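You operate a simulated robot arm through the tools that you are given. There is no shell and no other tool. Be economical: measure what you need, move in short steps, check, and stop when the job is done.

Carry out the task below with a simulated two-armed robot. There is one attempt and no reset: what you move stays moved.

JOB
Wipe up the spill on the short bench top with the wipe and put it back.

The check looks at the end state, three seconds after you hand in, the way a careful person would. Anything else that was tipped, shoved, dropped, spilled or broken makes it a failure.

ROBOT AND FRAMES
Two 7-joint arms with two-finger parallel grippers on one trunk, on a base that drives. Base frame: it is fixed to the floor where the robot stands at the start and does not move with it; the origin is under the middle of the robot, x ahead of it, y to its left, z up. Units: m, rad, N and s.
The left shoulder is at the start at [0.05, 0.165, 1.155], the right one opposite. With the tool pointing down near the work surface each hand reaches from about 0.1 to 0.68 m from the robot's upright axis, wherever it stands, measured 20 degrees to its own side. Payload 3.91 kg a hand.
Tool frame (each hand has its own): the origin (TCP) lies between the finger pads and is the grasp point; the fingertips stand 0.03 m ahead of it; z points along the fingers, y is the line along which they close. The gripper opens to 0.11 m. The fingers are 0.02 m wide and 0.01 m thick; the gripper's body (0.048 by 0.112 m) begins 0.055 m behind the TCP.
Orientation is told as [roll, pitch, yaw] about the base's x, y, z axes, in that order, counted from this pose: with the fingers straight down and closing along the base's y, the tool's x points along the base's -x, its y along +y and its z along -z.

CONTROLS
- The arms move only by the tool jog_arm. It takes "left_steps", "right_steps" or both (then of equal length, played together; a hand with none holds still); each is a list of rows, each an object of numbers (a shift or turn left out is 0, a gripper value left out holds the last): "wx", "wy", "wz": the turn, a rotation vector about the base's x, y, z in rad; "x", "y", "z": the shift along the base's x, y, z in m; "claw": the closure, from 0 (fully open) to 1 (shut). In form: [{"wx": .., "wy": .., "wz": .., "x": .., "y": .., "z": .., "claw": ..}, ...]. A call has 1 to 10 rows; each row is the pose to reach, as a shift and turn from the pose commanded when the call began. A row lasts 0.2 s, in which the tool goes at most 0.05 m and 0.15 rad; a call with a longer step from one row to the next is refused whole, and so is a gripper value outside its range. A pose out of reach is approached as far as the arm can. The call stops where the force on the tool passes 40 N (or 10 N more than at its start, if that is more) or the arm is blocked; 0.2 s more then pass. The fingers move at their own pace (about 0.045 m/s each) and stop on an object; they squeeze with about 43 N. The grip force told is the motor's: it shows also when the fingers shut on nothing. Time passes only in rows, and 0.2 s behind the last, so rows that repeat a pose let the fingers close. The reply holds the time, the measured pose of the TCP, the force on the tool along the base axes, the opening and the grip force, in the units named above and with some noise, with the torque about the TCP (base axes, N m) and any sound that the robot's microphone picked up.
- Cameras (640 x 400 px; columns grow to the right, rows downward): "scene" is now at [0.0975, -0.0513, 1.3156]; the picture's right is [-0.60, -0.80, 0.00], its down [-0.52, 0.39, -0.76] and it looks along [0.61, -0.45, -0.65] (base axes); focal length 296 px, centre (320, 200). "left" rides on the left gripper at [0.072, -0.017, -0.103] in its tool frame; the picture's right is [0.23, 0.97, 0.00], its down [-0.76, 0.18, -0.62] and it looks along [-0.61, 0.14, 0.78] (tool axes); focal length 222 px, centre (320, 200). "right" rides on the right gripper at [0.072, 0.017, -0.103] in its tool frame; the picture's right is [-0.23, 0.97, 0.00], its down [-0.76, -0.18, -0.62] and it looks along [-0.61, -0.14, 0.78] (tool axes); focal length 222 px, centre (320, 200). There is no depth. A picture from a camera that has moved, and an enlarged one, comes with that camera's place and axes in the base frame and with its lens.
- get_image(camera): a new picture of that camera. The clock stands still meanwhile.
- slide_trunk(by): slides the trunk up (or, below 0, down) by that many m; the arms and the scene camera ride with it, the base frame stays. It gives what a move gives, with no picture.
- roll_base(legs): drives the robot by 1 to 6 legs, each [ahead, left, turn to the left] in m, m and rad, along the robot's own axes; the way and the turn of a leg run together, so that a leg with both is an arc; at most 1.5 m and 3.142 rad a leg. The arms and the cameras ride along, it lands a little off, and it stops where it bumps. It gives what a move gives.
- aim_head(pan, tilt): turns the head with the scene camera to pan (to the left, within 1.396 rad either way) and tilt (down, from -0.506 to 1.204), counted from straight ahead of the robot. It gives what a move gives.
- zoom(camera, box): a new picture of the part [left, top, right, bottom] of that camera's present view, enlarged. The clock stands still meanwhile.
- close_job(): hands the job in; it is judged then, once.

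Work in short steps. Places have to be worked out from the pictures, the camera data and where the tool is seen: move nearer, look again, correct. Check each grasp and each placing, and mend what went wrong. You have 120 turns and 88 pictures in all, those below and enlarged ones among them. Open the grippers and draw the arms clear of the work before you hand the job in, unless the task says otherwise; then end with one line.

The tools are called after "Emit:" as name(argument=value, ...) on one line, values as JSON. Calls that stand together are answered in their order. jog_arm: Moves the arms, as the interface text tells. Its arguments: {"type":"object","properties":{"left_steps":{"type":"array","items":{"type":"object","properties":{"wx":{"type":"number"},"wy":{"type":"number"},"wz":{"type":"number"},"x":{"type":"number"},"y":{"type":"number"},"z":{"type":"number"},"claw":{"type":"number"}}}},"right_steps":{"type":"array","items":{"type":"object","properties":{"wx":{"type":"number"},"wy":{"type":"number"},"wz":{"type":"number"},"x":{"type":"number"},"y":{"type":"number"},"z":{"type":"number"},"claw":{"type":"number"}}}}},"required":[]} The other tools are called the same way: slide_trunk (by) slides the trunk up or down; roll_base (legs) drives the base; aim_head (pan, tilt) turns the head that bears the scene camera; get_image (camera) takes a picture; zoom (camera, box) takes an enlarged picture of a part of a camera's view; close_job () hands the job in.

At the start:

```text
time_s: 0.0
left_ee_pos: [0.4102, -0.0708, 1.0803]
left_ee_rot: [0.0, 0.0, -0.001]
left_force: [-0.3, -0.6, 0.0]
left_wrist_torque: [0.0, 0.0, 0.02]
left_finger_gap: 0.1103
left_grip_force: 0.0
right_ee_pos: [0.3499, -0.3678, 1.0167]
right_ee_rot: [-0.001, 0.001, 0.0]
right_force: [0.5, 0.1, -1.1]
right_wrist_torque: [-0.01, 0.0, -0.03]
right_finger_gap: 0.1098
right_grip_force: 0.0
trunk travel left (down, up): [-0.375, 0.128]
robot x, y, heading: [0.0002, 0.0001, 0.004]
head pan, tilt: [-0.637, 0.71]
```

scene: 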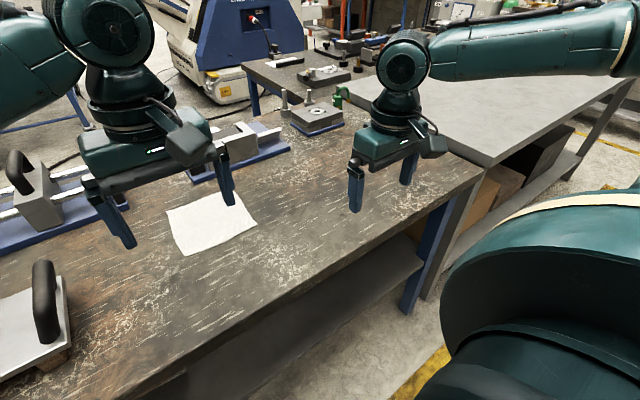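
right: 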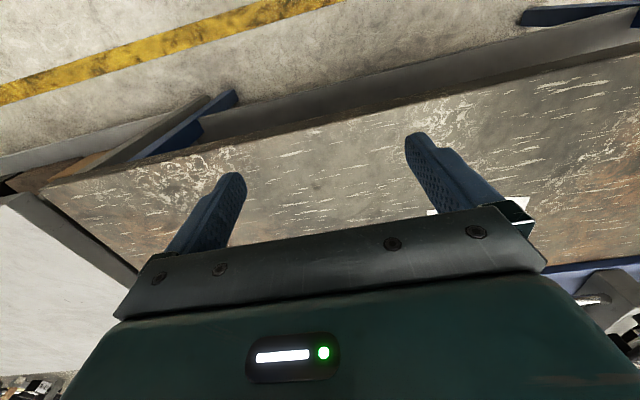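
left: 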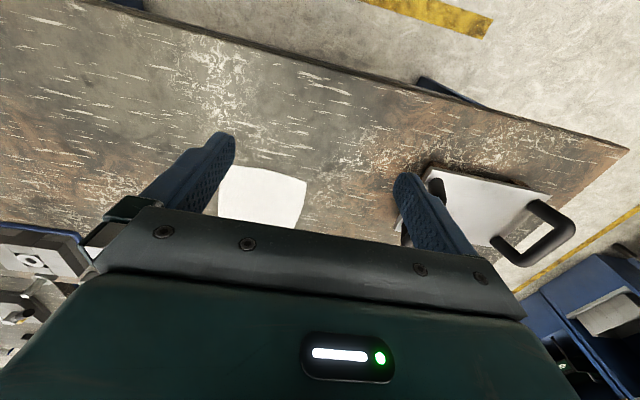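

The white wipe lies on the bench in front; I see no spill yet. I'll look at the right with the head.

Emit:
aim_head(pan=-1.1, tilt=0.5)

Emit:
get_image(camera="scene")

Emit:
aim_head(pan=0.3, tilt=0.6)

Emit:
get_image(camera="scene")

```text
time_s: 0.9
left_ee_pos: [0.4102, -0.0719, 1.0817]
left_ee_rot: [0.001, 0.0, 0.001]
left_force: [0.4, 0.0, 0.0]
left_wrist_torque: [-0.03, 0.0, 0.03]
left_finger_gap: 0.1101
left_grip_force: 0.0
right_ee_pos: [0.349, -0.3673, 1.0164]
right_ee_rot: [0.001, 0.0, 0.0]
right_force: [0.0, 0.3, 1.1]
right_wrist_torque: [-0.01, 0.02, -0.05]
right_finger_gap: 0.1101
right_grip_force: 0.0
trunk travel left (down, up): [-0.375, 0.128]
robot x, y, heading: [0.003, -0.0037, 0.003]
head pan, tilt: [-1.1, 0.499]
```

```text
84 pictures are left
camera scene: at [0.071, -0.082, 1.3341], right [-0.89, -0.45, 0.0], down [-0.22, 0.43, -0.88], along [0.4, -0.78, -0.48], focal length 296 px, centre (320, 200)
```

scene: 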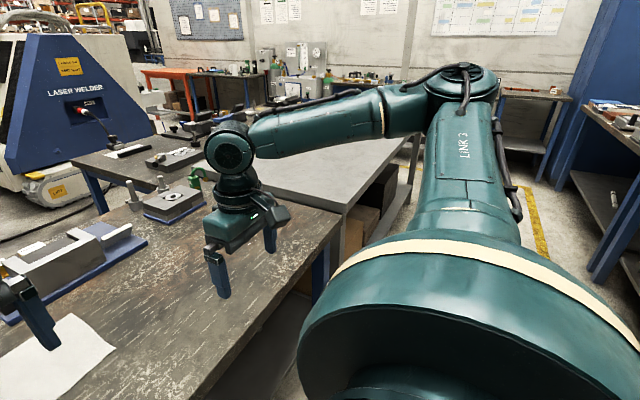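

```text
time_s: 2.4
left_ee_pos: [0.4094, -0.07, 1.082]
left_ee_rot: [-0.001, 0.001, 0.0]
left_force: [-0.6, -0.2, -0.5]
left_wrist_torque: [-0.03, -0.01, 0.0]
left_finger_gap: 0.1099
left_grip_force: 0.1
right_ee_pos: [0.3497, -0.3682, 1.0174]
right_ee_rot: [0.0, 0.0, 0.001]
right_force: [-0.4, -0.5, 0.6]
right_wrist_torque: [0.0, 0.02, 0.0]
right_finger_gap: 0.11
right_grip_force: 0.0
trunk travel left (down, up): [-0.375, 0.128]
robot x, y, heading: [0.0004, 0.0023, 0.004]
head pan, tilt: [0.3, 0.6]
```

```text
83 pictures are left
camera scene: at [0.1141, 0.0251, 1.3251], right [0.3, -0.96, 0.0], down [-0.54, -0.17, -0.83], along [0.79, 0.24, -0.56], focal length 296 px, centre (320, 200)
```

scene: 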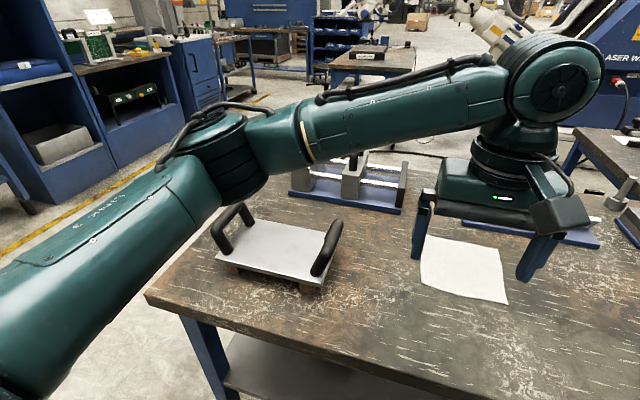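

No spill evident yet; I'll zoom in on the side surfaces.

Emit:
aim_head(pan=-0.85, tilt=0.5)

Emit:
zoom(camera="scene", box=[100, 80, 420, 280])

Emit:
zoom(camera="scene", box=[300, 80, 620, 280])

Emit:
zoom(camera="left", box=[0, 0, 640, 400])

```text
time_s: 3.8
left_ee_pos: [0.4105, -0.0705, 1.082]
left_ee_rot: [0.0, 0.001, 0.001]
left_force: [-0.6, 0.0, 0.2]
left_wrist_torque: [-0.01, -0.01, 0.01]
left_finger_gap: 0.1098
left_grip_force: 0.1
right_ee_pos: [0.3496, -0.3673, 1.0189]
right_ee_rot: [-0.001, 0.001, 0.0]
right_force: [0.1, -0.6, -0.5]
right_wrist_torque: [-0.04, 0.01, 0.0]
right_finger_gap: 0.11
right_grip_force: 0.0
trunk travel left (down, up): [-0.375, 0.128]
robot x, y, heading: [-0.002, -0.0024, 0.002]
head pan, tilt: [-0.85, 0.499]
```

```text
2.00 times, centred on (260, 180) of scene
camera zoom: at [0.0897, -0.0693, 1.3342], right [-0.75, -0.66, 0.0], down [-0.32, 0.36, -0.88], along [0.58, -0.66, -0.48], focal length 592 px, centre (440, 240)
```

zoom: 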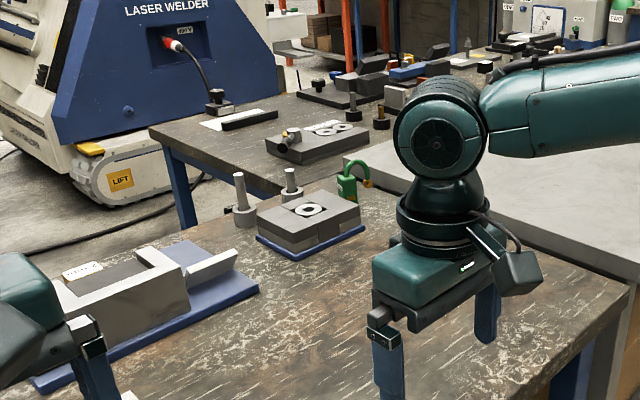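

```text
2.00 times, centred on (460, 180) of scene
camera zoom: at [0.0897, -0.0693, 1.3342], right [-0.75, -0.66, 0.0], down [-0.32, 0.36, -0.88], along [0.58, -0.66, -0.48], focal length 592 px, centre (40, 240)
```

zoom: 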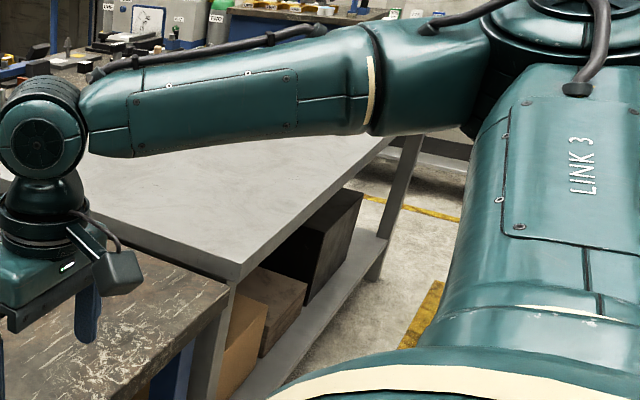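

```text
1.00 times, centred on (320, 200) of left (not enlarged: the box is as wide or as high as the picture)
camera zoom: at [0.3375, -0.0863, 1.1844], right [-0.23, 0.97, 0.0], down [0.76, 0.18, 0.62], along [0.61, 0.14, -0.78], focal length 222 px, centre (320, 200)
```

zoom: 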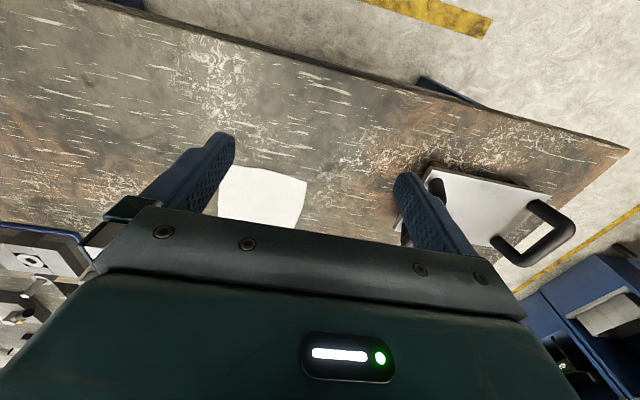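

Both tables have a near edge about x=0.32. I'll raise the trunk and roll right along the front to view the grey table and the dark one.

Emit:
slide_trunk(by=0.12)

Emit:
roll_base(legs=[[-0.25, 0, 0], [0, -0.7, 0]])

Emit:
aim_head(pan=-0.4, tilt=0.5)

Emit:
get_image(camera="scene")

Emit:
aim_head(pan=0.4, tilt=0.5)

Emit:
get_image(camera="scene")

Emit:
get_image(camera="right")

```text
time_s: 5.3
left_ee_pos: [0.4114, -0.0711, 1.2003]
left_ee_rot: [-0.002, 0.002, -0.001]
left_force: [-0.3, 0.2, -0.1]
left_wrist_torque: [0.03, 0.01, -0.01]
left_finger_gap: 0.11
left_grip_force: 0.1
right_ee_pos: [0.3505, -0.3671, 1.1359]
right_ee_rot: [0.001, -0.002, -0.001]
right_force: [0.1, 0.5, -0.2]
right_wrist_torque: [0.0, -0.01, -0.02]
right_finger_gap: 0.11
right_grip_force: 0.1
trunk travel left (down, up): [-0.495, 0.008]
robot x, y, heading: [-0.001, 0.0007, 0.002]
head pan, tilt: [-0.85, 0.499]
```

```text
time_s: 13.3
left_ee_pos: [0.1549, -0.768, 1.2006]
left_ee_rot: [0.0, 0.002, -0.005]
left_force: [0.6, -0.4, -0.1]
left_wrist_torque: [-0.03, 0.0, -0.01]
left_finger_gap: 0.1099
left_grip_force: 0.0
right_ee_pos: [0.0928, -1.0643, 1.1376]
right_ee_rot: [0.0, 0.001, -0.006]
right_force: [-0.3, -0.3, 0.6]
right_wrist_torque: [-0.02, -0.01, 0.02]
right_finger_gap: 0.1099
right_grip_force: 0.0
trunk travel left (down, up): [-0.495, 0.008]
robot x, y, heading: [-0.2533, -0.6973, -0.006]
head pan, tilt: [-0.85, 0.499]
```

```text
time_s: 14.2
left_ee_pos: [0.1563, -0.7674, 1.2018]
left_ee_rot: [-0.001, -0.001, -0.006]
left_force: [-0.1, 0.0, 0.1]
left_wrist_torque: [0.03, -0.01, -0.02]
left_finger_gap: 0.11
left_grip_force: 0.0
right_ee_pos: [0.0924, -1.0639, 1.1374]
right_ee_rot: [0.001, -0.001, -0.005]
right_force: [0.2, -0.5, -1.0]
right_wrist_torque: [0.0, 0.0, 0.01]
right_finger_gap: 0.11
right_grip_force: 0.1
trunk travel left (down, up): [-0.495, 0.008]
robot x, y, heading: [-0.2539, -0.6941, -0.009]
head pan, tilt: [-0.4, 0.499]
```

```text
79 pictures are left
camera scene: at [-0.1416, -0.7317, 1.4542], right [-0.4, -0.92, 0.0], down [-0.44, 0.19, -0.88], along [0.81, -0.35, -0.48], focal length 296 px, centre (320, 200)
```

scene: 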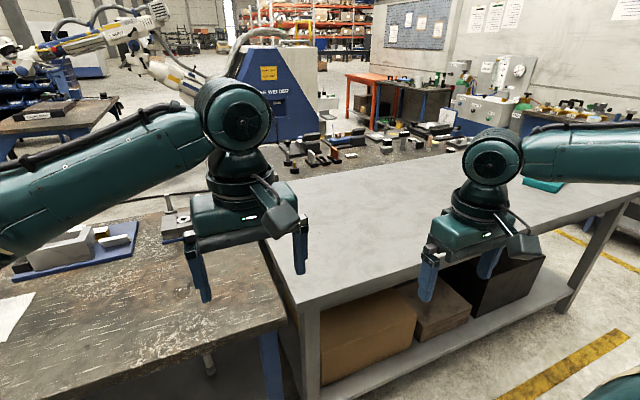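

```text
time_s: 15.3
left_ee_pos: [0.1551, -0.7687, 1.2019]
left_ee_rot: [-0.002, 0.0, -0.006]
left_force: [-0.3, 0.7, 0.4]
left_wrist_torque: [-0.05, 0.01, 0.02]
left_finger_gap: 0.1097
left_grip_force: 0.0
right_ee_pos: [0.093, -1.0634, 1.1373]
right_ee_rot: [-0.001, -0.002, -0.005]
right_force: [-0.1, 0.0, 0.3]
right_wrist_torque: [0.01, 0.0, 0.0]
right_finger_gap: 0.11
right_grip_force: 0.1
trunk travel left (down, up): [-0.495, 0.008]
robot x, y, heading: [-0.2542, -0.6935, -0.005]
head pan, tilt: [0.4, 0.499]
```

```text
78 pictures are left
camera scene: at [-0.1411, -0.6609, 1.4542], right [0.38, -0.92, 0.0], down [-0.44, -0.18, -0.88], along [0.81, 0.34, -0.48], focal length 296 px, centre (320, 200)
```

scene: 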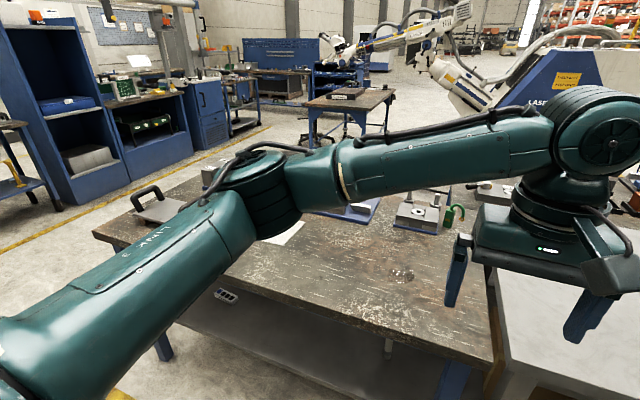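

```text
77 pictures are left
camera right: at [0.0216, -1.0464, 1.24], right [0.23, 0.97, 0.0], down [0.76, -0.18, 0.62], along [0.61, -0.14, -0.78], focal length 222 px, centre (320, 200)
```

right: 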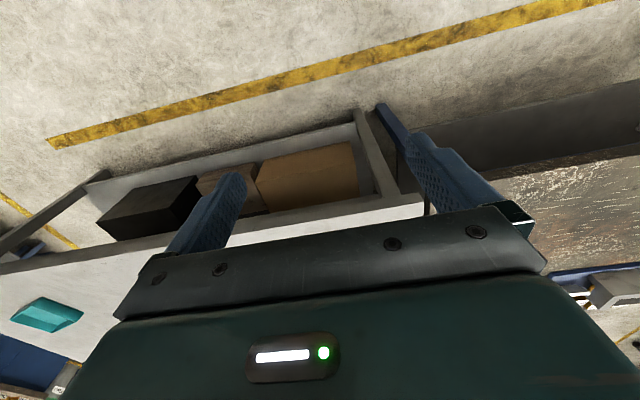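

There's a brown wet-looking spot on the front (short) bench, and a teal cloth-like thing on the long grey table. Zooming.

Emit:
zoom(camera="scene", box=[320, 220, 480, 320])

Emit:
zoom(camera="right", box=[0, 270, 130, 350])

Emit:
aim_head(pan=-0.5, tilt=0.5)

Emit:
zoom(camera="scene", box=[400, 100, 640, 250])

```text
4.00 times, centred on (400, 270) of scene
camera zoom: at [-0.1411, -0.6609, 1.4542], right [0.38, -0.92, 0.0], down [-0.44, -0.18, -0.88], along [0.81, 0.34, -0.48], focal length 1184 px, centre (0, -80)
```

zoom: 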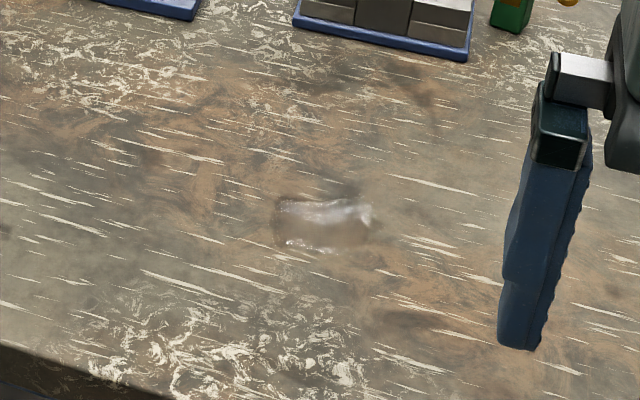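

```text
4.92 times, centred on (65, 310) of right
camera zoom: at [0.0216, -1.0464, 1.24], right [0.23, 0.97, 0.0], down [0.76, -0.18, 0.62], along [0.61, -0.14, -0.78], focal length 1094 px, centre (1575, -342)
```

zoom: 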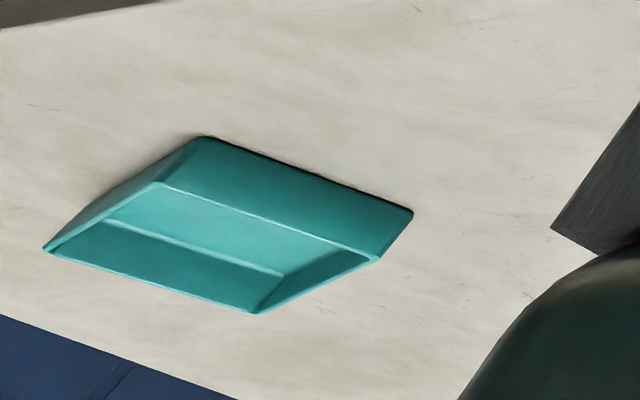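

```text
time_s: 16.5
left_ee_pos: [0.1543, -0.7668, 1.2007]
left_ee_rot: [0.0, 0.0, -0.006]
left_force: [-1.1, -0.2, 1.3]
left_wrist_torque: [0.02, 0.02, 0.0]
left_finger_gap: 0.1098
left_grip_force: 0.0
right_ee_pos: [0.0938, -1.0645, 1.1362]
right_ee_rot: [0.0, 0.001, -0.006]
right_force: [1.1, -0.3, -0.2]
right_wrist_torque: [-0.02, 0.04, 0.0]
right_finger_gap: 0.1097
right_grip_force: 0.0
trunk travel left (down, up): [-0.495, 0.008]
robot x, y, heading: [-0.2538, -0.6973, -0.004]
head pan, tilt: [-0.499, 0.499]
```

```text
2.67 times, centred on (520, 175) of scene
camera zoom: at [-0.1455, -0.7397, 1.4542], right [-0.48, -0.88, 0.0], down [-0.42, 0.23, -0.88], along [0.77, -0.42, -0.48], focal length 789 px, centre (-213, 267)
```

zoom: 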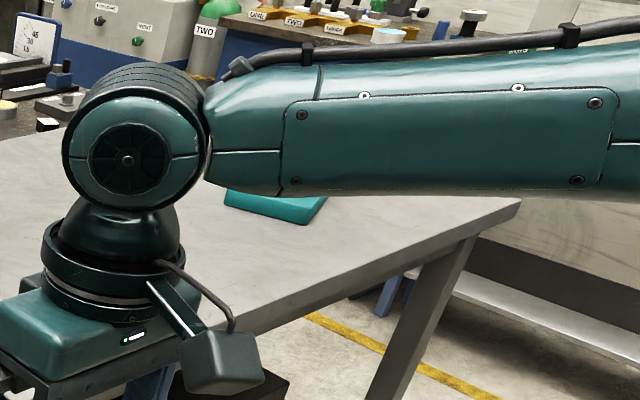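

The spill is a clear patch near (0.48,-0.63) on the shorter, brown bench; the white sheet should be the wipe. I'll move left arm aside to its own side, and drive to about y=-0.32 for the right arm to reach both.

Emit:
jog_arm(left_steps=[{"y": 0.05, "x": -0.01}, {"y": 0.1, "x": -0.02}, {"y": 0.15, "x": -0.03}, {"y": 0.2, "x": -0.05}, {"y": 0.25, "x": -0.07}, {"y": 0.29, "x": -0.09}, {"y": 0.32, "x": -0.11}])

Emit:
roll_base(legs=[[0, 0.39, 0]])

Emit:
aim_head(pan=0.1, tilt=0.65)

Emit:
get_image(camera="scene")

```text
refused: row 1 steps farther than a row can; nothing moved
```

```text
time_s: 20.5
left_ee_pos: [0.157, -0.375, 1.2007]
left_ee_rot: [0.001, 0.001, -0.003]
left_force: [0.8, 0.4, 0.3]
left_wrist_torque: [0.01, -0.01, -0.01]
left_finger_gap: 0.1102
left_grip_force: 0.1
right_ee_pos: [0.0953, -0.6725, 1.1398]
right_ee_rot: [-0.001, -0.001, -0.001]
right_force: [0.3, -0.2, -0.8]
right_wrist_torque: [-0.01, -0.01, 0.01]
right_finger_gap: 0.1099
right_grip_force: 0.0
trunk travel left (down, up): [-0.495, 0.008]
robot x, y, heading: [-0.2553, -0.3032, -0.003]
head pan, tilt: [-0.499, 0.499]
```

```text
time_s: 21.5
left_ee_pos: [0.1571, -0.3748, 1.2017]
left_ee_rot: [0.0, 0.0, -0.003]
left_force: [0.2, -0.5, 0.7]
left_wrist_torque: [-0.01, -0.01, 0.01]
left_finger_gap: 0.1097
left_grip_force: 0.1
right_ee_pos: [0.0958, -0.6713, 1.137]
right_ee_rot: [0.0, 0.0, -0.001]
right_force: [0.0, 0.3, 0.4]
right_wrist_torque: [-0.01, -0.01, 0.0]
right_finger_gap: 0.1101
right_grip_force: 0.0
trunk travel left (down, up): [-0.495, 0.008]
robot x, y, heading: [-0.2497, -0.3054, -0.002]
head pan, tilt: [0.099, 0.649]
```

```text
73 pictures are left
camera scene: at [-0.1371, -0.2967, 1.4408], right [0.1, -1.0, 0.0], down [-0.6, -0.06, -0.8], along [0.79, 0.08, -0.6], focal length 296 px, centre (320, 200)
```

scene: 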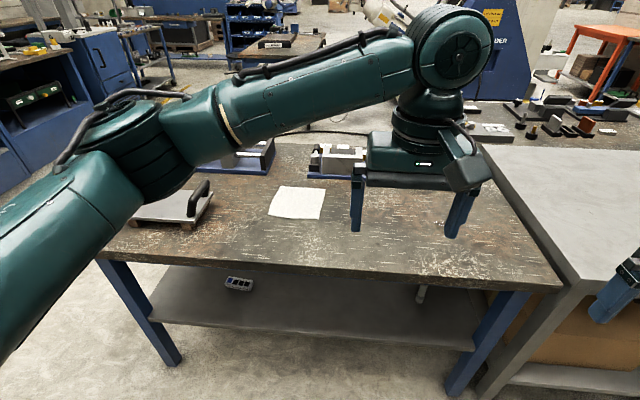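

Moving the left hand clear to the left and back (while not over the bench).

Emit:
jog_arm(left_steps=[{"y": 0.045, "x": -0.01}, {"y": 0.09, "x": -0.02}, {"y": 0.135, "x": -0.03}, {"y": 0.18, "x": -0.045}, {"y": 0.225, "x": -0.06}, {"y": 0.27, "x": -0.075}, {"y": 0.31, "x": -0.09}, {"y": 0.35, "x": -0.11}, {"y": 0.39, "x": -0.13}, {"y": 0.43, "x": -0.15}])

Emit:
get_image(camera="scene")

```text
time_s: 23.7
left_ee_pos: [0.0036, 0.0552, 1.2024]
left_ee_rot: [0.001, 0.002, -0.003]
left_force: [-0.3, 0.6, -0.3]
left_wrist_torque: [-0.02, -0.02, -0.03]
left_finger_gap: 0.11
left_grip_force: 0.0
right_ee_pos: [0.0949, -0.6739, 1.1374]
right_ee_rot: [0.0, -0.003, -0.002]
right_force: [0.4, 0.5, -0.1]
right_wrist_torque: [-0.03, 0.0, 0.02]
right_finger_gap: 0.11
right_grip_force: 0.1
trunk travel left (down, up): [-0.495, 0.008]
robot x, y, heading: [-0.2531, -0.3028, -0.0]
head pan, tilt: [0.099, 0.649]
```

```text
72 pictures are left
camera scene: at [-0.1386, -0.2966, 1.441], right [0.1, -1.0, 0.0], down [-0.6, -0.06, -0.8], along [0.79, 0.08, -0.6], focal length 296 px, centre (320, 200)
```

scene: 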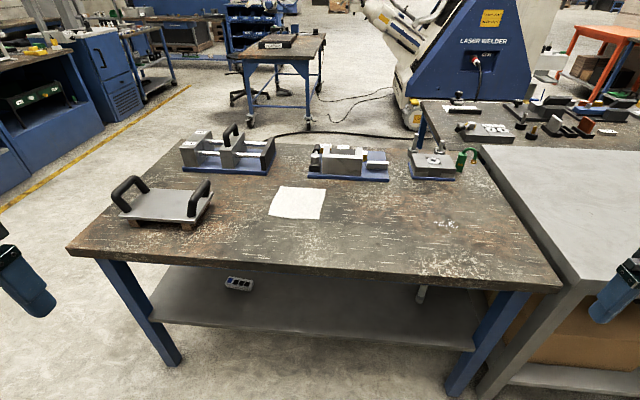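

Clear view now. Zoom on spill and on wipe.

Emit:
zoom(camera="scene", box=[360, 170, 520, 270])

Emit:
zoom(camera="scene", box=[220, 160, 380, 260])

```text
4.00 times, centred on (440, 220) of scene
camera zoom: at [-0.1386, -0.2966, 1.441], right [0.1, -1.0, 0.0], down [-0.6, -0.06, -0.8], along [0.79, 0.08, -0.6], focal length 1184 px, centre (-160, 120)
```

zoom: 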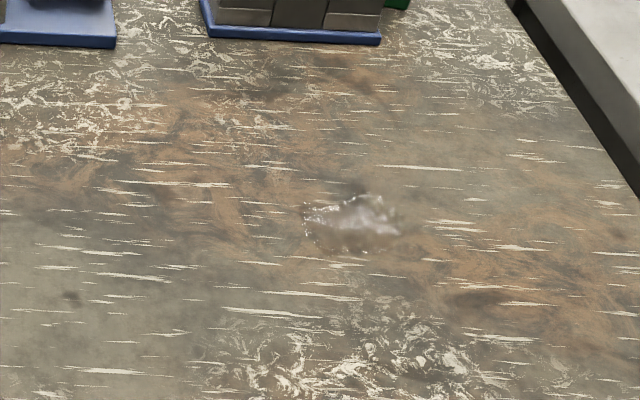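

```text
4.00 times, centred on (300, 210) of scene
camera zoom: at [-0.1386, -0.2966, 1.441], right [0.1, -1.0, 0.0], down [-0.6, -0.06, -0.8], along [0.79, 0.08, -0.6], focal length 1184 px, centre (400, 160)
```

zoom: 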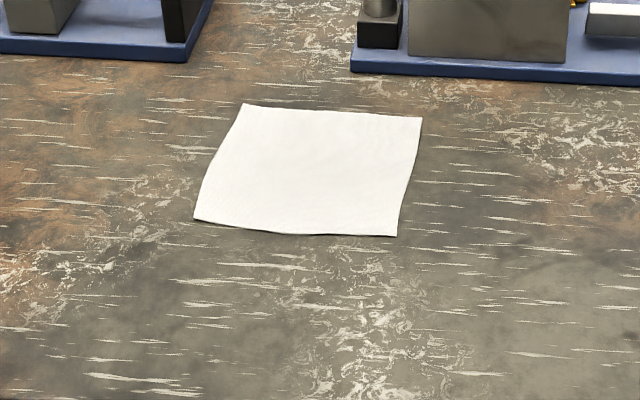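

Triangulating: bench top z≈0.83, spill centre ≈(0.57,-0.624), about 8×7 cm; wipe ≈16.5 cm square centred ≈(0.65,-0.143). Driving forward into reach.

Emit:
roll_base(legs=[[0.29, -0.03, 0]])

Emit:
slide_trunk(by=-0.1)

```text
time_s: 25.7
left_ee_pos: [0.2986, 0.0234, 1.2013]
left_ee_rot: [-0.001, 0.003, -0.004]
left_force: [0.3, -0.6, 0.6]
left_wrist_torque: [0.03, 0.02, 0.03]
left_finger_gap: 0.1099
left_grip_force: 0.1
right_ee_pos: [0.3858, -0.7042, 1.1366]
right_ee_rot: [-0.001, 0.0, -0.004]
right_force: [-0.5, 0.1, 0.0]
right_wrist_torque: [-0.01, 0.0, 0.03]
right_finger_gap: 0.1102
right_grip_force: 0.1
trunk travel left (down, up): [-0.495, 0.008]
robot x, y, heading: [0.036, -0.3364, -0.002]
head pan, tilt: [0.099, 0.649]
```

```text
time_s: 27.0
left_ee_pos: [0.2974, 0.0235, 1.1022]
left_ee_rot: [-0.001, 0.001, -0.004]
left_force: [-0.4, 0.3, -0.3]
left_wrist_torque: [0.05, 0.01, 0.01]
left_finger_gap: 0.1101
left_grip_force: 0.1
right_ee_pos: [0.3859, -0.7033, 1.0371]
right_ee_rot: [0.0, 0.001, -0.001]
right_force: [-0.1, 0.8, 0.4]
right_wrist_torque: [0.03, 0.0, 0.01]
right_finger_gap: 0.11
right_grip_force: 0.0
trunk travel left (down, up): [-0.395, 0.108]
robot x, y, heading: [0.0365, -0.3346, -0.006]
head pan, tilt: [0.099, 0.649]
```

Moving the right hand over the wipe at a safe height, in two calls.

Emit:
jog_arm(right_steps=[{"y": 0.045, "x": 0.01}, {"y": 0.09, "x": 0.02}, {"y": 0.135, "x": 0.03}, {"y": 0.18, "x": 0.04}, {"y": 0.225, "x": 0.05}, {"y": 0.27, "x": 0.06}, {"y": 0.315, "x": 0.07}, {"y": 0.36, "x": 0.08}, {"y": 0.405, "x": 0.09}, {"y": 0.45, "x": 0.1}])

Emit:
jog_arm(right_steps=[{"y": 0.03, "x": 0.03}, {"y": 0.06, "x": 0.06}, {"y": 0.09, "x": 0.09}, {"y": 0.11, "x": 0.13}, {"y": 0.11, "x": 0.16}, {"y": 0.11, "x": 0.16, "z": -0.04}, {"y": 0.11, "x": 0.16, "z": -0.06}])

Emit:
get_image(camera="right")

Emit:
get_image(camera="scene")

```text
time_s: 29.2
left_ee_pos: [0.2974, 0.0234, 1.1022]
left_ee_rot: [-0.001, 0.001, -0.005]
left_force: [0.4, 0.4, 0.2]
left_wrist_torque: [-0.03, -0.03, 0.0]
left_finger_gap: 0.1101
left_grip_force: 0.1
right_ee_pos: [0.4337, -0.4377, 1.0501]
right_ee_rot: [0.002, -0.001, -0.003]
right_force: [-0.3, 0.3, 0.2]
right_wrist_torque: [0.01, -0.01, -0.03]
right_finger_gap: 0.1099
right_grip_force: 0.0
right hand out of reach, approached as far as the arm can: row 6, 7, 8, 9, 10
trunk travel left (down, up): [-0.395, 0.108]
robot x, y, heading: [0.0399, -0.3353, -0.01]
head pan, tilt: [0.099, 0.649]
```

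```text
time_s: 30.8
left_ee_pos: [0.2964, 0.0242, 1.102]
left_ee_rot: [0.002, 0.0, -0.004]
left_force: [0.7, -0.2, -0.4]
left_wrist_torque: [-0.03, -0.02, 0.04]
left_finger_gap: 0.1098
left_grip_force: 0.0
right_ee_pos: [0.4982, -0.4725, 1.0317]
right_ee_rot: [0.004, -0.001, -0.003]
right_force: [-0.5, -0.1, -0.2]
right_wrist_torque: [0.01, 0.01, -0.02]
right_finger_gap: 0.1101
right_grip_force: 0.1
right hand out of reach, approached as far as the arm can: row 1, 2, 3, 4, 5, 6, 7
trunk travel left (down, up): [-0.395, 0.108]
robot x, y, heading: [0.0372, -0.3349, -0.007]
head pan, tilt: [0.099, 0.649]
```

```text
69 pictures are left
camera right: at [0.4269, -0.455, 1.1346], right [0.23, 0.97, 0.0], down [0.76, -0.18, 0.62], along [0.61, -0.14, -0.78], focal length 222 px, centre (320, 200)
```

right: 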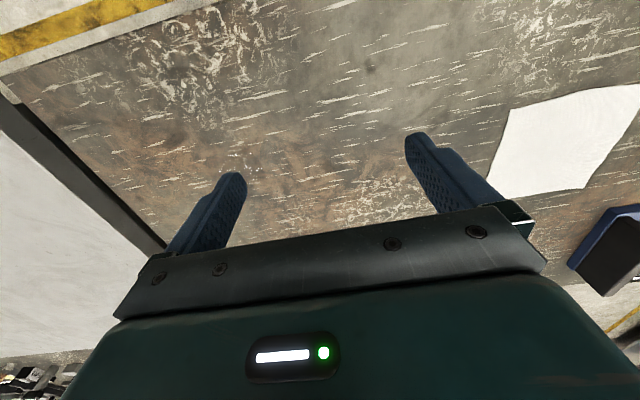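

```text
68 pictures are left
camera scene: at [0.1533, -0.3276, 1.3408], right [0.09, -1.0, 0.0], down [-0.6, -0.06, -0.8], along [0.79, 0.08, -0.6], focal length 296 px, centre (320, 200)
```

scene: 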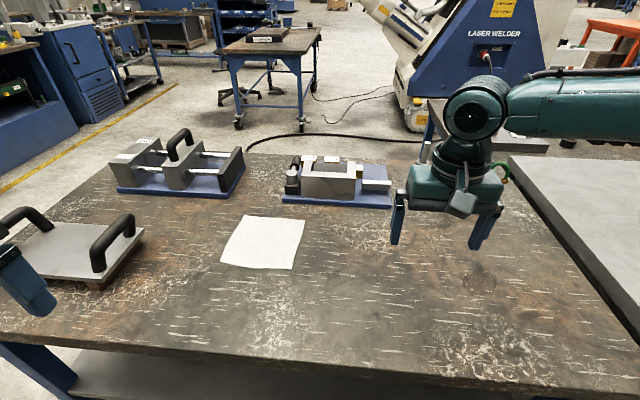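

Each arm barely reaches past the midline, so I'll drive left by 0.39 (and 0.04 ahead) to bring the wipe to the right arm's side; arms clear everything by height.

Emit:
roll_base(legs=[[0, 0.39, 0], [0.04, 0, 0]])

Emit:
get_image(camera="scene")

Emit:
get_image(camera="right")

```text
time_s: 35.3
left_ee_pos: [0.3368, 0.4157, 1.1008]
left_ee_rot: [0.0, 0.004, -0.001]
left_force: [0.1, 1.0, 0.2]
left_wrist_torque: [0.02, -0.01, 0.02]
left_finger_gap: 0.11
left_grip_force: 0.0
right_ee_pos: [0.5394, -0.0794, 1.0307]
right_ee_rot: [0.003, 0.0, 0.0]
right_force: [1.2, 0.1, 0.0]
right_wrist_torque: [-0.03, 0.05, 0.02]
right_finger_gap: 0.1098
right_grip_force: 0.1
trunk travel left (down, up): [-0.395, 0.108]
robot x, y, heading: [0.0775, 0.0547, -0.004]
head pan, tilt: [0.099, 0.649]
```

```text
67 pictures are left
camera scene: at [0.1954, 0.064, 1.3406], right [0.1, -1.0, 0.0], down [-0.6, -0.06, -0.8], along [0.79, 0.08, -0.61], focal length 296 px, centre (320, 200)
```

scene: 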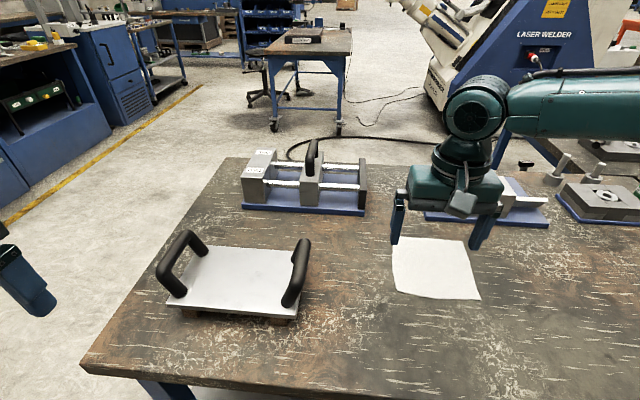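

```text
66 pictures are left
camera right: at [0.469, -0.0623, 1.1343], right [0.23, 0.97, 0.0], down [0.76, -0.18, 0.62], along [0.61, -0.14, -0.78], focal length 222 px, centre (320, 200)
```

right: 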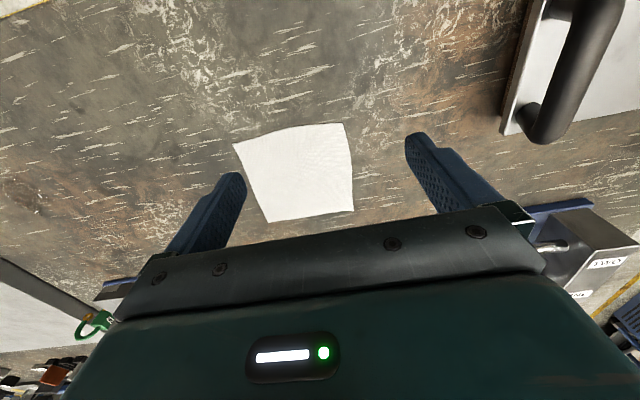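

Wipe confirmed at centre (0.657,-0.139), near edge x≈0.578. I'll pinch it just inside the near edge: move to (0.60,-0.139), half-close and descend to fingertips ~1.5 cm above the bench.

Emit:
jog_arm(right_steps=[{"x": 0.03, "y": -0.03, "claw": 0.5}, {"x": 0.06, "y": -0.06, "z": -0.01}, {"x": 0.06, "y": -0.06, "z": -0.05}, {"x": 0.06, "y": -0.06, "z": -0.09}, {"x": 0.06, "y": -0.06, "z": -0.13}, {"x": 0.06, "y": -0.06, "z": -0.155}, {"x": 0.06, "y": -0.06, "z": -0.155}])

Emit:
get_image(camera="right")

```text
time_s: 36.9
left_ee_pos: [0.3365, 0.4156, 1.1012]
left_ee_rot: [-0.002, 0.0, 0.001]
left_force: [-0.2, -0.8, 0.4]
left_wrist_torque: [0.02, 0.01, 0.03]
left_finger_gap: 0.11
left_grip_force: 0.0
right_ee_pos: [0.5651, -0.1682, 0.9083]
right_ee_rot: [0.003, -0.002, 0.0]
right_force: [0.2, -0.1, 0.0]
right_wrist_torque: [0.02, -0.01, 0.02]
right_finger_gap: 0.0551
right_grip_force: 0.0
right hand out of reach, approached as far as the arm can: row 3, 4, 5, 6, 7
trunk travel left (down, up): [-0.395, 0.108]
robot x, y, heading: [0.0811, 0.0535, -0.0]
head pan, tilt: [0.099, 0.649]
```

```text
65 pictures are left
camera right: at [0.4946, -0.1521, 1.0108], right [0.23, 0.97, 0.0], down [0.76, -0.18, 0.62], along [0.61, -0.14, -0.78], focal length 222 px, centre (320, 200)
```

right: 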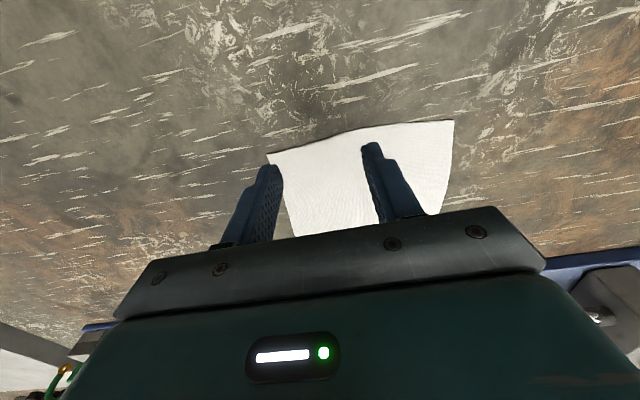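

The arm is too high-mounted to reach down here; I'll raise both hands and lower the trunk by 0.15.

Emit:
jog_arm(right_steps=[{"z": 0.04}, {"z": 0.08}, {"z": 0.1}, {"z": 0.1}], left_steps=[{"z": 0.045}, {"z": 0.09}, {"z": 0.13}, {"z": 0.15}])

Emit:
slide_trunk(by=-0.15)

```text
time_s: 37.9
left_ee_pos: [0.3368, 0.4156, 1.2529]
left_ee_rot: [0.004, -0.001, -0.002]
left_force: [0.0, -0.1, 0.6]
left_wrist_torque: [0.02, 0.01, 0.01]
left_finger_gap: 0.1099
left_grip_force: 0.1
left hand out of reach, approached as far as the arm can: row 1
right_ee_pos: [0.5643, -0.1697, 1.0083]
right_ee_rot: [0.003, 0.001, 0.0]
right_force: [-0.3, -0.5, -0.4]
right_wrist_torque: [-0.01, -0.01, 0.01]
right_finger_gap: 0.055
right_grip_force: 0.0
trunk travel left (down, up): [-0.395, 0.108]
robot x, y, heading: [0.0789, 0.0531, -0.002]
head pan, tilt: [0.099, 0.649]
```

```text
time_s: 39.6
left_ee_pos: [0.3368, 0.4158, 1.1006]
left_ee_rot: [0.0, 0.0, 0.001]
left_force: [-1.1, -0.5, 0.3]
left_wrist_torque: [-0.02, 0.0, 0.0]
left_finger_gap: 0.1103
left_grip_force: 0.0
right_ee_pos: [0.5651, -0.1698, 0.8577]
right_ee_rot: [0.003, 0.0, 0.0]
right_force: [0.9, 1.0, 0.0]
right_wrist_torque: [0.01, 0.01, 0.03]
right_finger_gap: 0.0551
right_grip_force: 0.0
trunk travel left (down, up): [-0.245, 0.258]
robot x, y, heading: [0.0779, 0.058, -0.003]
head pan, tilt: [0.099, 0.649]
```

No contact yet at fingertip z 0.828. Lift slightly, go to (0.60,-0.14), and look.

Emit:
jog_arm(right_steps=[{"z": 0.02}, {"z": 0.02, "x": 0.02, "y": 0.015}, {"z": 0.02, "x": 0.038, "y": 0.03}, {"z": 0.01, "x": 0.038, "y": 0.03}])

Emit:
get_image(camera="right")

Emit:
get_image(camera="scene")

```text
time_s: 40.6
left_ee_pos: [0.3363, 0.4156, 1.1008]
left_ee_rot: [0.0, 0.001, 0.0]
left_force: [-0.3, 0.1, -0.7]
left_wrist_torque: [0.0, 0.02, -0.01]
left_finger_gap: 0.1102
left_grip_force: 0.0
right_ee_pos: [0.6026, -0.1396, 0.8671]
right_ee_rot: [0.003, -0.002, -0.003]
right_force: [0.1, 0.2, 0.0]
right_wrist_torque: [0.0, 0.01, -0.03]
right_finger_gap: 0.0549
right_grip_force: 0.0
trunk travel left (down, up): [-0.245, 0.258]
robot x, y, heading: [0.0753, 0.0589, -0.004]
head pan, tilt: [0.099, 0.649]
```

```text
64 pictures are left
camera right: at [0.5315, -0.1219, 0.9707], right [0.23, 0.97, 0.0], down [0.76, -0.18, 0.62], along [0.61, -0.14, -0.78], focal length 222 px, centre (320, 200)
```

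right: 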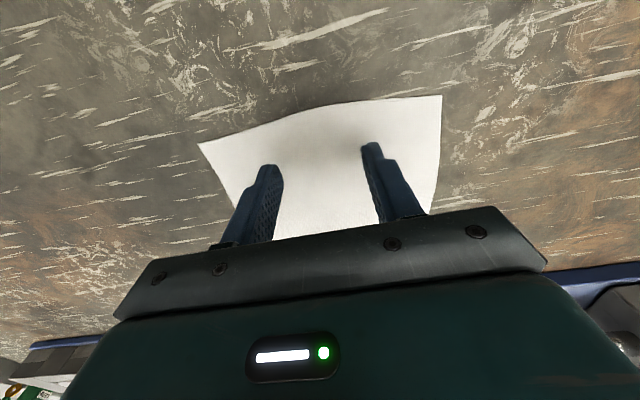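

```text
63 pictures are left
camera scene: at [0.1942, 0.0639, 1.1908], right [0.1, -1.0, 0.0], down [-0.6, -0.06, -0.8], along [0.79, 0.08, -0.6], focal length 296 px, centre (320, 200)
```

scene: 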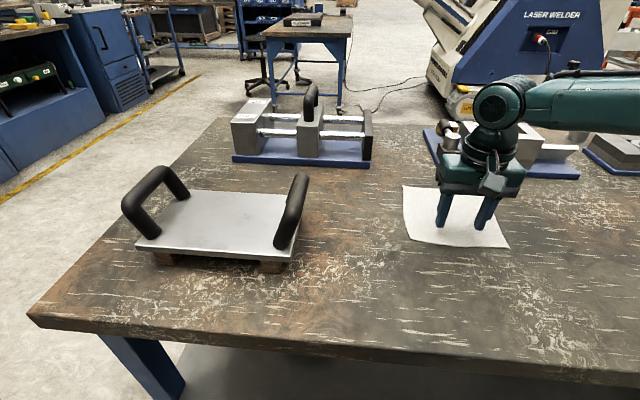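

Fingers are over the wipe. Descend in small steps until contact force shows.

Emit:
jog_arm(right_steps=[{"z": -0.006}, {"z": -0.012}, {"z": -0.018}, {"z": -0.023}])

```text
time_s: 41.6
left_ee_pos: [0.3346, 0.4167, 1.1016]
left_ee_rot: [0.0, -0.002, -0.001]
left_force: [-0.3, 0.6, -0.7]
left_wrist_torque: [0.01, 0.0, 0.02]
left_finger_gap: 0.1099
left_grip_force: 0.1
right_ee_pos: [0.6007, -0.142, 0.8509]
right_ee_rot: [0.004, -0.011, 0.0]
right_force: [2.4, -0.3, 23.7]
right_wrist_torque: [-0.61, 0.1, 0.07]
right_finger_gap: 0.0548
right_grip_force: 0.1
right hand out of reach, approached as far as the arm can: row 2, 3, 4
trunk travel left (down, up): [-0.245, 0.258]
robot x, y, heading: [0.0768, 0.0539, -0.002]
head pan, tilt: [0.099, 0.649]
```

Contact: bench surface z≈0.821. Ease to a lighter press and close the gripper.

Emit:
jog_arm(right_steps=[{"z": 0.002, "claw": 1}, {"z": 0.002, "claw": 1}, {"z": 0.002, "claw": 1}, {"z": 0.002, "claw": 1}, {"z": 0.002, "claw": 1}])

Emit:
get_image(camera="right")

```text
time_s: 42.8
left_ee_pos: [0.3351, 0.4169, 1.1015]
left_ee_rot: [0.001, -0.001, 0.0]
left_force: [0.2, 0.0, 0.0]
left_wrist_torque: [0.01, -0.03, -0.03]
left_finger_gap: 0.11
left_grip_force: 0.0
right_ee_pos: [0.5988, -0.1429, 0.8507]
right_ee_rot: [-0.001, -0.006, 0.001]
right_force: [0.0, -1.4, 27.7]
right_wrist_torque: [-0.08, 0.09, -0.01]
right_finger_gap: 0.0021
right_grip_force: 42.1
trunk travel left (down, up): [-0.245, 0.258]
robot x, y, heading: [0.0781, 0.0567, -0.003]
head pan, tilt: [0.099, 0.649]
```

```text
62 pictures are left
camera right: at [0.5262, -0.1249, 0.9537], right [0.23, 0.97, 0.0], down [0.76, -0.18, 0.63], along [0.61, -0.14, -0.78], focal length 222 px, centre (320, 200)
```

right: 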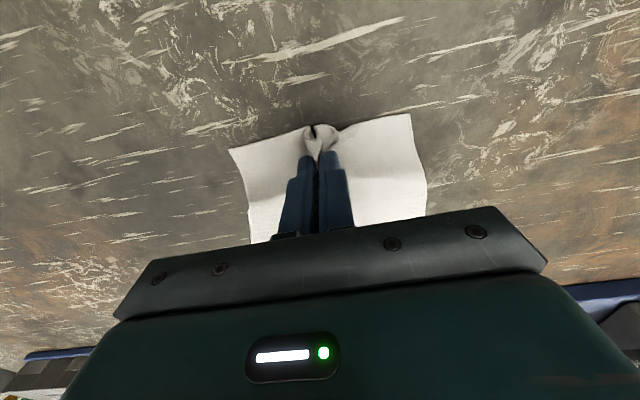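

The cloth bunched between the fingers (gap 2 mm). Lift to check.

Emit:
jog_arm(right_steps=[{"z": 0.02}, {"z": 0.05}, {"z": 0.08}, {"z": 0.11}, {"z": 0.14}, {"z": 0.14}])

Emit:
get_image(camera="scene")

```text
time_s: 44.2
left_ee_pos: [0.3367, 0.4163, 1.1011]
left_ee_rot: [-0.001, -0.001, -0.002]
left_force: [-0.1, 0.9, -0.2]
left_wrist_torque: [0.01, 0.02, 0.0]
left_finger_gap: 0.1098
left_grip_force: 0.1
right_ee_pos: [0.5998, -0.1427, 0.9897]
right_ee_rot: [0.0, -0.001, 0.0]
right_force: [-0.5, -0.2, -1.0]
right_wrist_torque: [-0.03, 0.01, 0.0]
right_finger_gap: 0.0022
right_grip_force: 42.5
trunk travel left (down, up): [-0.245, 0.258]
robot x, y, heading: [0.0805, 0.0578, 0.002]
head pan, tilt: [0.099, 0.649]
```

```text
61 pictures are left
camera scene: at [0.1942, 0.0639, 1.1908], right [0.1, -1.0, 0.0], down [-0.6, -0.06, -0.8], along [0.79, 0.08, -0.6], focal length 296 px, centre (320, 200)
```

scene: 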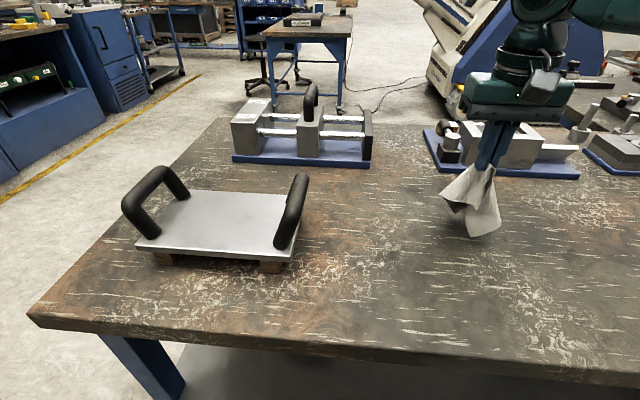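

Wipe held. Drive right 0.47 so the hand comes over the spill.

Emit:
roll_base(legs=[[0, -0.47, 0]])

Emit:
aim_head(pan=-0.35, tilt=0.75)

Emit:
get_image(camera="scene")

Emit:
get_image(camera="right")

```text
time_s: 48.9
left_ee_pos: [0.3367, -0.056, 1.1018]
left_ee_rot: [0.0, 0.0, 0.002]
left_force: [-0.6, -0.3, -0.2]
left_wrist_torque: [0.03, -0.04, 0.02]
left_finger_gap: 0.1095
left_grip_force: 0.1
right_ee_pos: [0.5982, -0.6139, 0.9891]
right_ee_rot: [0.003, -0.001, 0.001]
right_force: [-0.7, 0.2, -0.5]
right_wrist_torque: [-0.03, 0.0, -0.01]
right_finger_gap: 0.0022
right_grip_force: 42.4
trunk travel left (down, up): [-0.245, 0.258]
robot x, y, heading: [0.074, -0.4185, -0.002]
head pan, tilt: [0.099, 0.649]
```

```text
time_s: 49.8
left_ee_pos: [0.3366, -0.0567, 1.1003]
left_ee_rot: [0.0, 0.001, 0.001]
left_force: [-0.6, 0.2, 0.8]
left_wrist_torque: [-0.02, 0.01, 0.02]
left_finger_gap: 0.1102
left_grip_force: 0.0
right_ee_pos: [0.5994, -0.6151, 0.9897]
right_ee_rot: [0.0, -0.002, 0.003]
right_force: [-0.9, -0.2, -0.3]
right_wrist_torque: [0.0, 0.02, 0.0]
right_finger_gap: 0.0022
right_grip_force: 41.7
trunk travel left (down, up): [-0.245, 0.258]
robot x, y, heading: [0.0816, -0.4182, -0.002]
head pan, tilt: [-0.351, 0.75]
```

```text
60 pictures are left
camera scene: at [0.1856, -0.4461, 1.1822], right [-0.34, -0.94, 0.0], down [-0.64, 0.23, -0.73], along [0.69, -0.25, -0.68], focal length 296 px, centre (320, 200)
```

scene: 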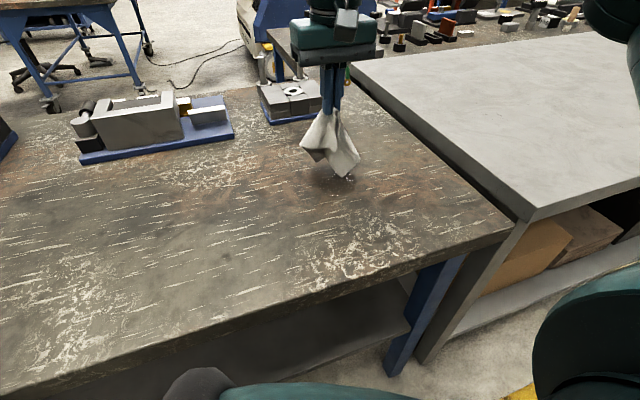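

```text
59 pictures are left
camera right: at [0.528, -0.5979, 1.0914], right [0.23, 0.97, 0.0], down [0.76, -0.18, 0.62], along [0.61, -0.14, -0.78], focal length 222 px, centre (320, 200)
```

right: 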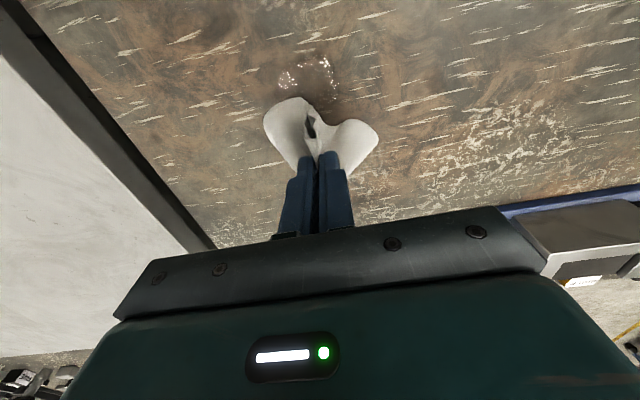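

Spill at ≈(0.58,-0.624). Lower the wipe onto it gently.

Emit:
jog_arm(right_steps=[{"x": -0.02, "y": -0.01, "z": -0.03}, {"x": -0.02, "y": -0.01, "z": -0.06}, {"x": -0.02, "y": -0.01, "z": -0.09}, {"x": -0.02, "y": -0.01, "z": -0.11}, {"x": -0.02, "y": -0.01, "z": -0.125}, {"x": -0.02, "y": -0.01, "z": -0.13}])

Emit:
get_image(camera="right")

```text
time_s: 51.2
left_ee_pos: [0.3369, -0.0564, 1.1023]
left_ee_rot: [-0.001, 0.0, 0.002]
left_force: [-0.2, 0.4, 0.9]
left_wrist_torque: [0.0, -0.01, 0.01]
left_finger_gap: 0.1099
left_grip_force: 0.0
right_ee_pos: [0.5802, -0.6241, 0.8578]
right_ee_rot: [0.002, 0.002, 0.002]
right_force: [-0.1, 0.1, 0.5]
right_wrist_torque: [-0.01, -0.08, 0.01]
right_finger_gap: 0.0021
right_grip_force: 42.3
trunk travel left (down, up): [-0.245, 0.258]
robot x, y, heading: [0.0764, -0.4166, -0.001]
head pan, tilt: [-0.351, 0.75]
```

```text
58 pictures are left
camera right: at [0.508, -0.6075, 0.9616], right [0.23, 0.97, 0.0], down [0.76, -0.18, 0.62], along [0.61, -0.14, -0.78], focal length 222 px, centre (320, 200)
```

right: 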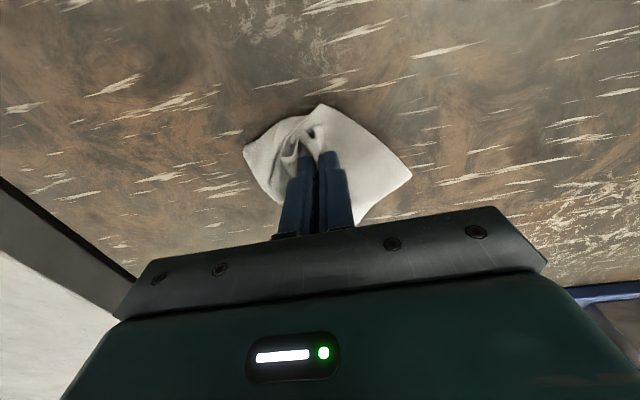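

Cloth rests on the spill, nearly no force. Press slightly and sweep in a zigzag.

Emit:
jog_arm(right_steps=[{"z": -0.006}, {"z": -0.006, "y": 0.04}, {"z": -0.006, "y": 0.04, "x": -0.03}, {"z": -0.006, "x": -0.035}, {"z": -0.006, "y": -0.045, "x": -0.03}, {"z": -0.006, "y": -0.045, "x": 0.0}, {"z": -0.006, "y": 0, "x": 0.0}, {"z": -0.006, "y": 0.04, "x": 0.02}, {"z": -0.006, "y": 0, "x": 0.035}, {"z": -0.006, "y": -0.04, "x": 0.03}])

Emit:
jog_arm(right_steps=[{"y": 0.04, "x": 0.0}, {"y": 0.08, "x": 0.0}, {"y": 0.04, "x": -0.02}, {"y": 0.0, "x": -0.03}, {"y": 0.035, "x": -0.055}, {"y": 0.075, "x": -0.06}, {"y": 0.04, "x": -0.03}, {"y": 0.04, "x": -0.03}])

Emit:
get_image(camera="right")

```text
time_s: 53.4
left_ee_pos: [0.3355, -0.0575, 1.1018]
left_ee_rot: [0.001, 0.001, 0.001]
left_force: [1.3, -0.2, 0.1]
left_wrist_torque: [-0.02, -0.02, -0.01]
left_finger_gap: 0.1099
left_grip_force: 0.2
right_ee_pos: [0.608, -0.6643, 0.8539]
right_ee_rot: [0.002, -0.005, 0.002]
right_force: [-0.4, 1.7, 9.3]
right_wrist_torque: [0.0, 0.04, -0.01]
right_finger_gap: 0.0021
right_grip_force: 42.4
right hand out of reach, approached as far as the arm can: row 2, 8, 9
trunk travel left (down, up): [-0.245, 0.258]
robot x, y, heading: [0.0766, -0.4161, 0.003]
head pan, tilt: [-0.351, 0.75]
```

```text
time_s: 55.2
left_ee_pos: [0.3341, -0.0554, 1.1018]
left_ee_rot: [0.001, -0.001, 0.001]
left_force: [1.0, -1.4, -0.3]
left_wrist_torque: [0.0, -0.02, 0.0]
left_finger_gap: 0.11
left_grip_force: 0.2
right_ee_pos: [0.5792, -0.6236, 0.8548]
right_ee_rot: [0.0, -0.003, 0.003]
right_force: [-2.9, 4.6, 18.9]
right_wrist_torque: [0.13, 0.19, -0.03]
right_finger_gap: 0.0023
right_grip_force: 42.2
right hand out of reach, approached as far as the arm can: row 2
trunk travel left (down, up): [-0.245, 0.258]
robot x, y, heading: [0.0768, -0.4178, 0.001]
head pan, tilt: [-0.351, 0.75]
```

```text
57 pictures are left
camera right: at [0.5077, -0.6064, 0.9569], right [0.23, 0.97, 0.0], down [0.76, -0.18, 0.63], along [0.61, -0.14, -0.78], focal length 222 px, centre (320, 200)
```

right: 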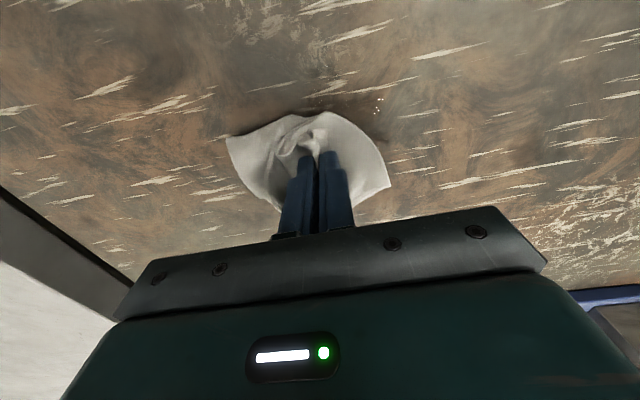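

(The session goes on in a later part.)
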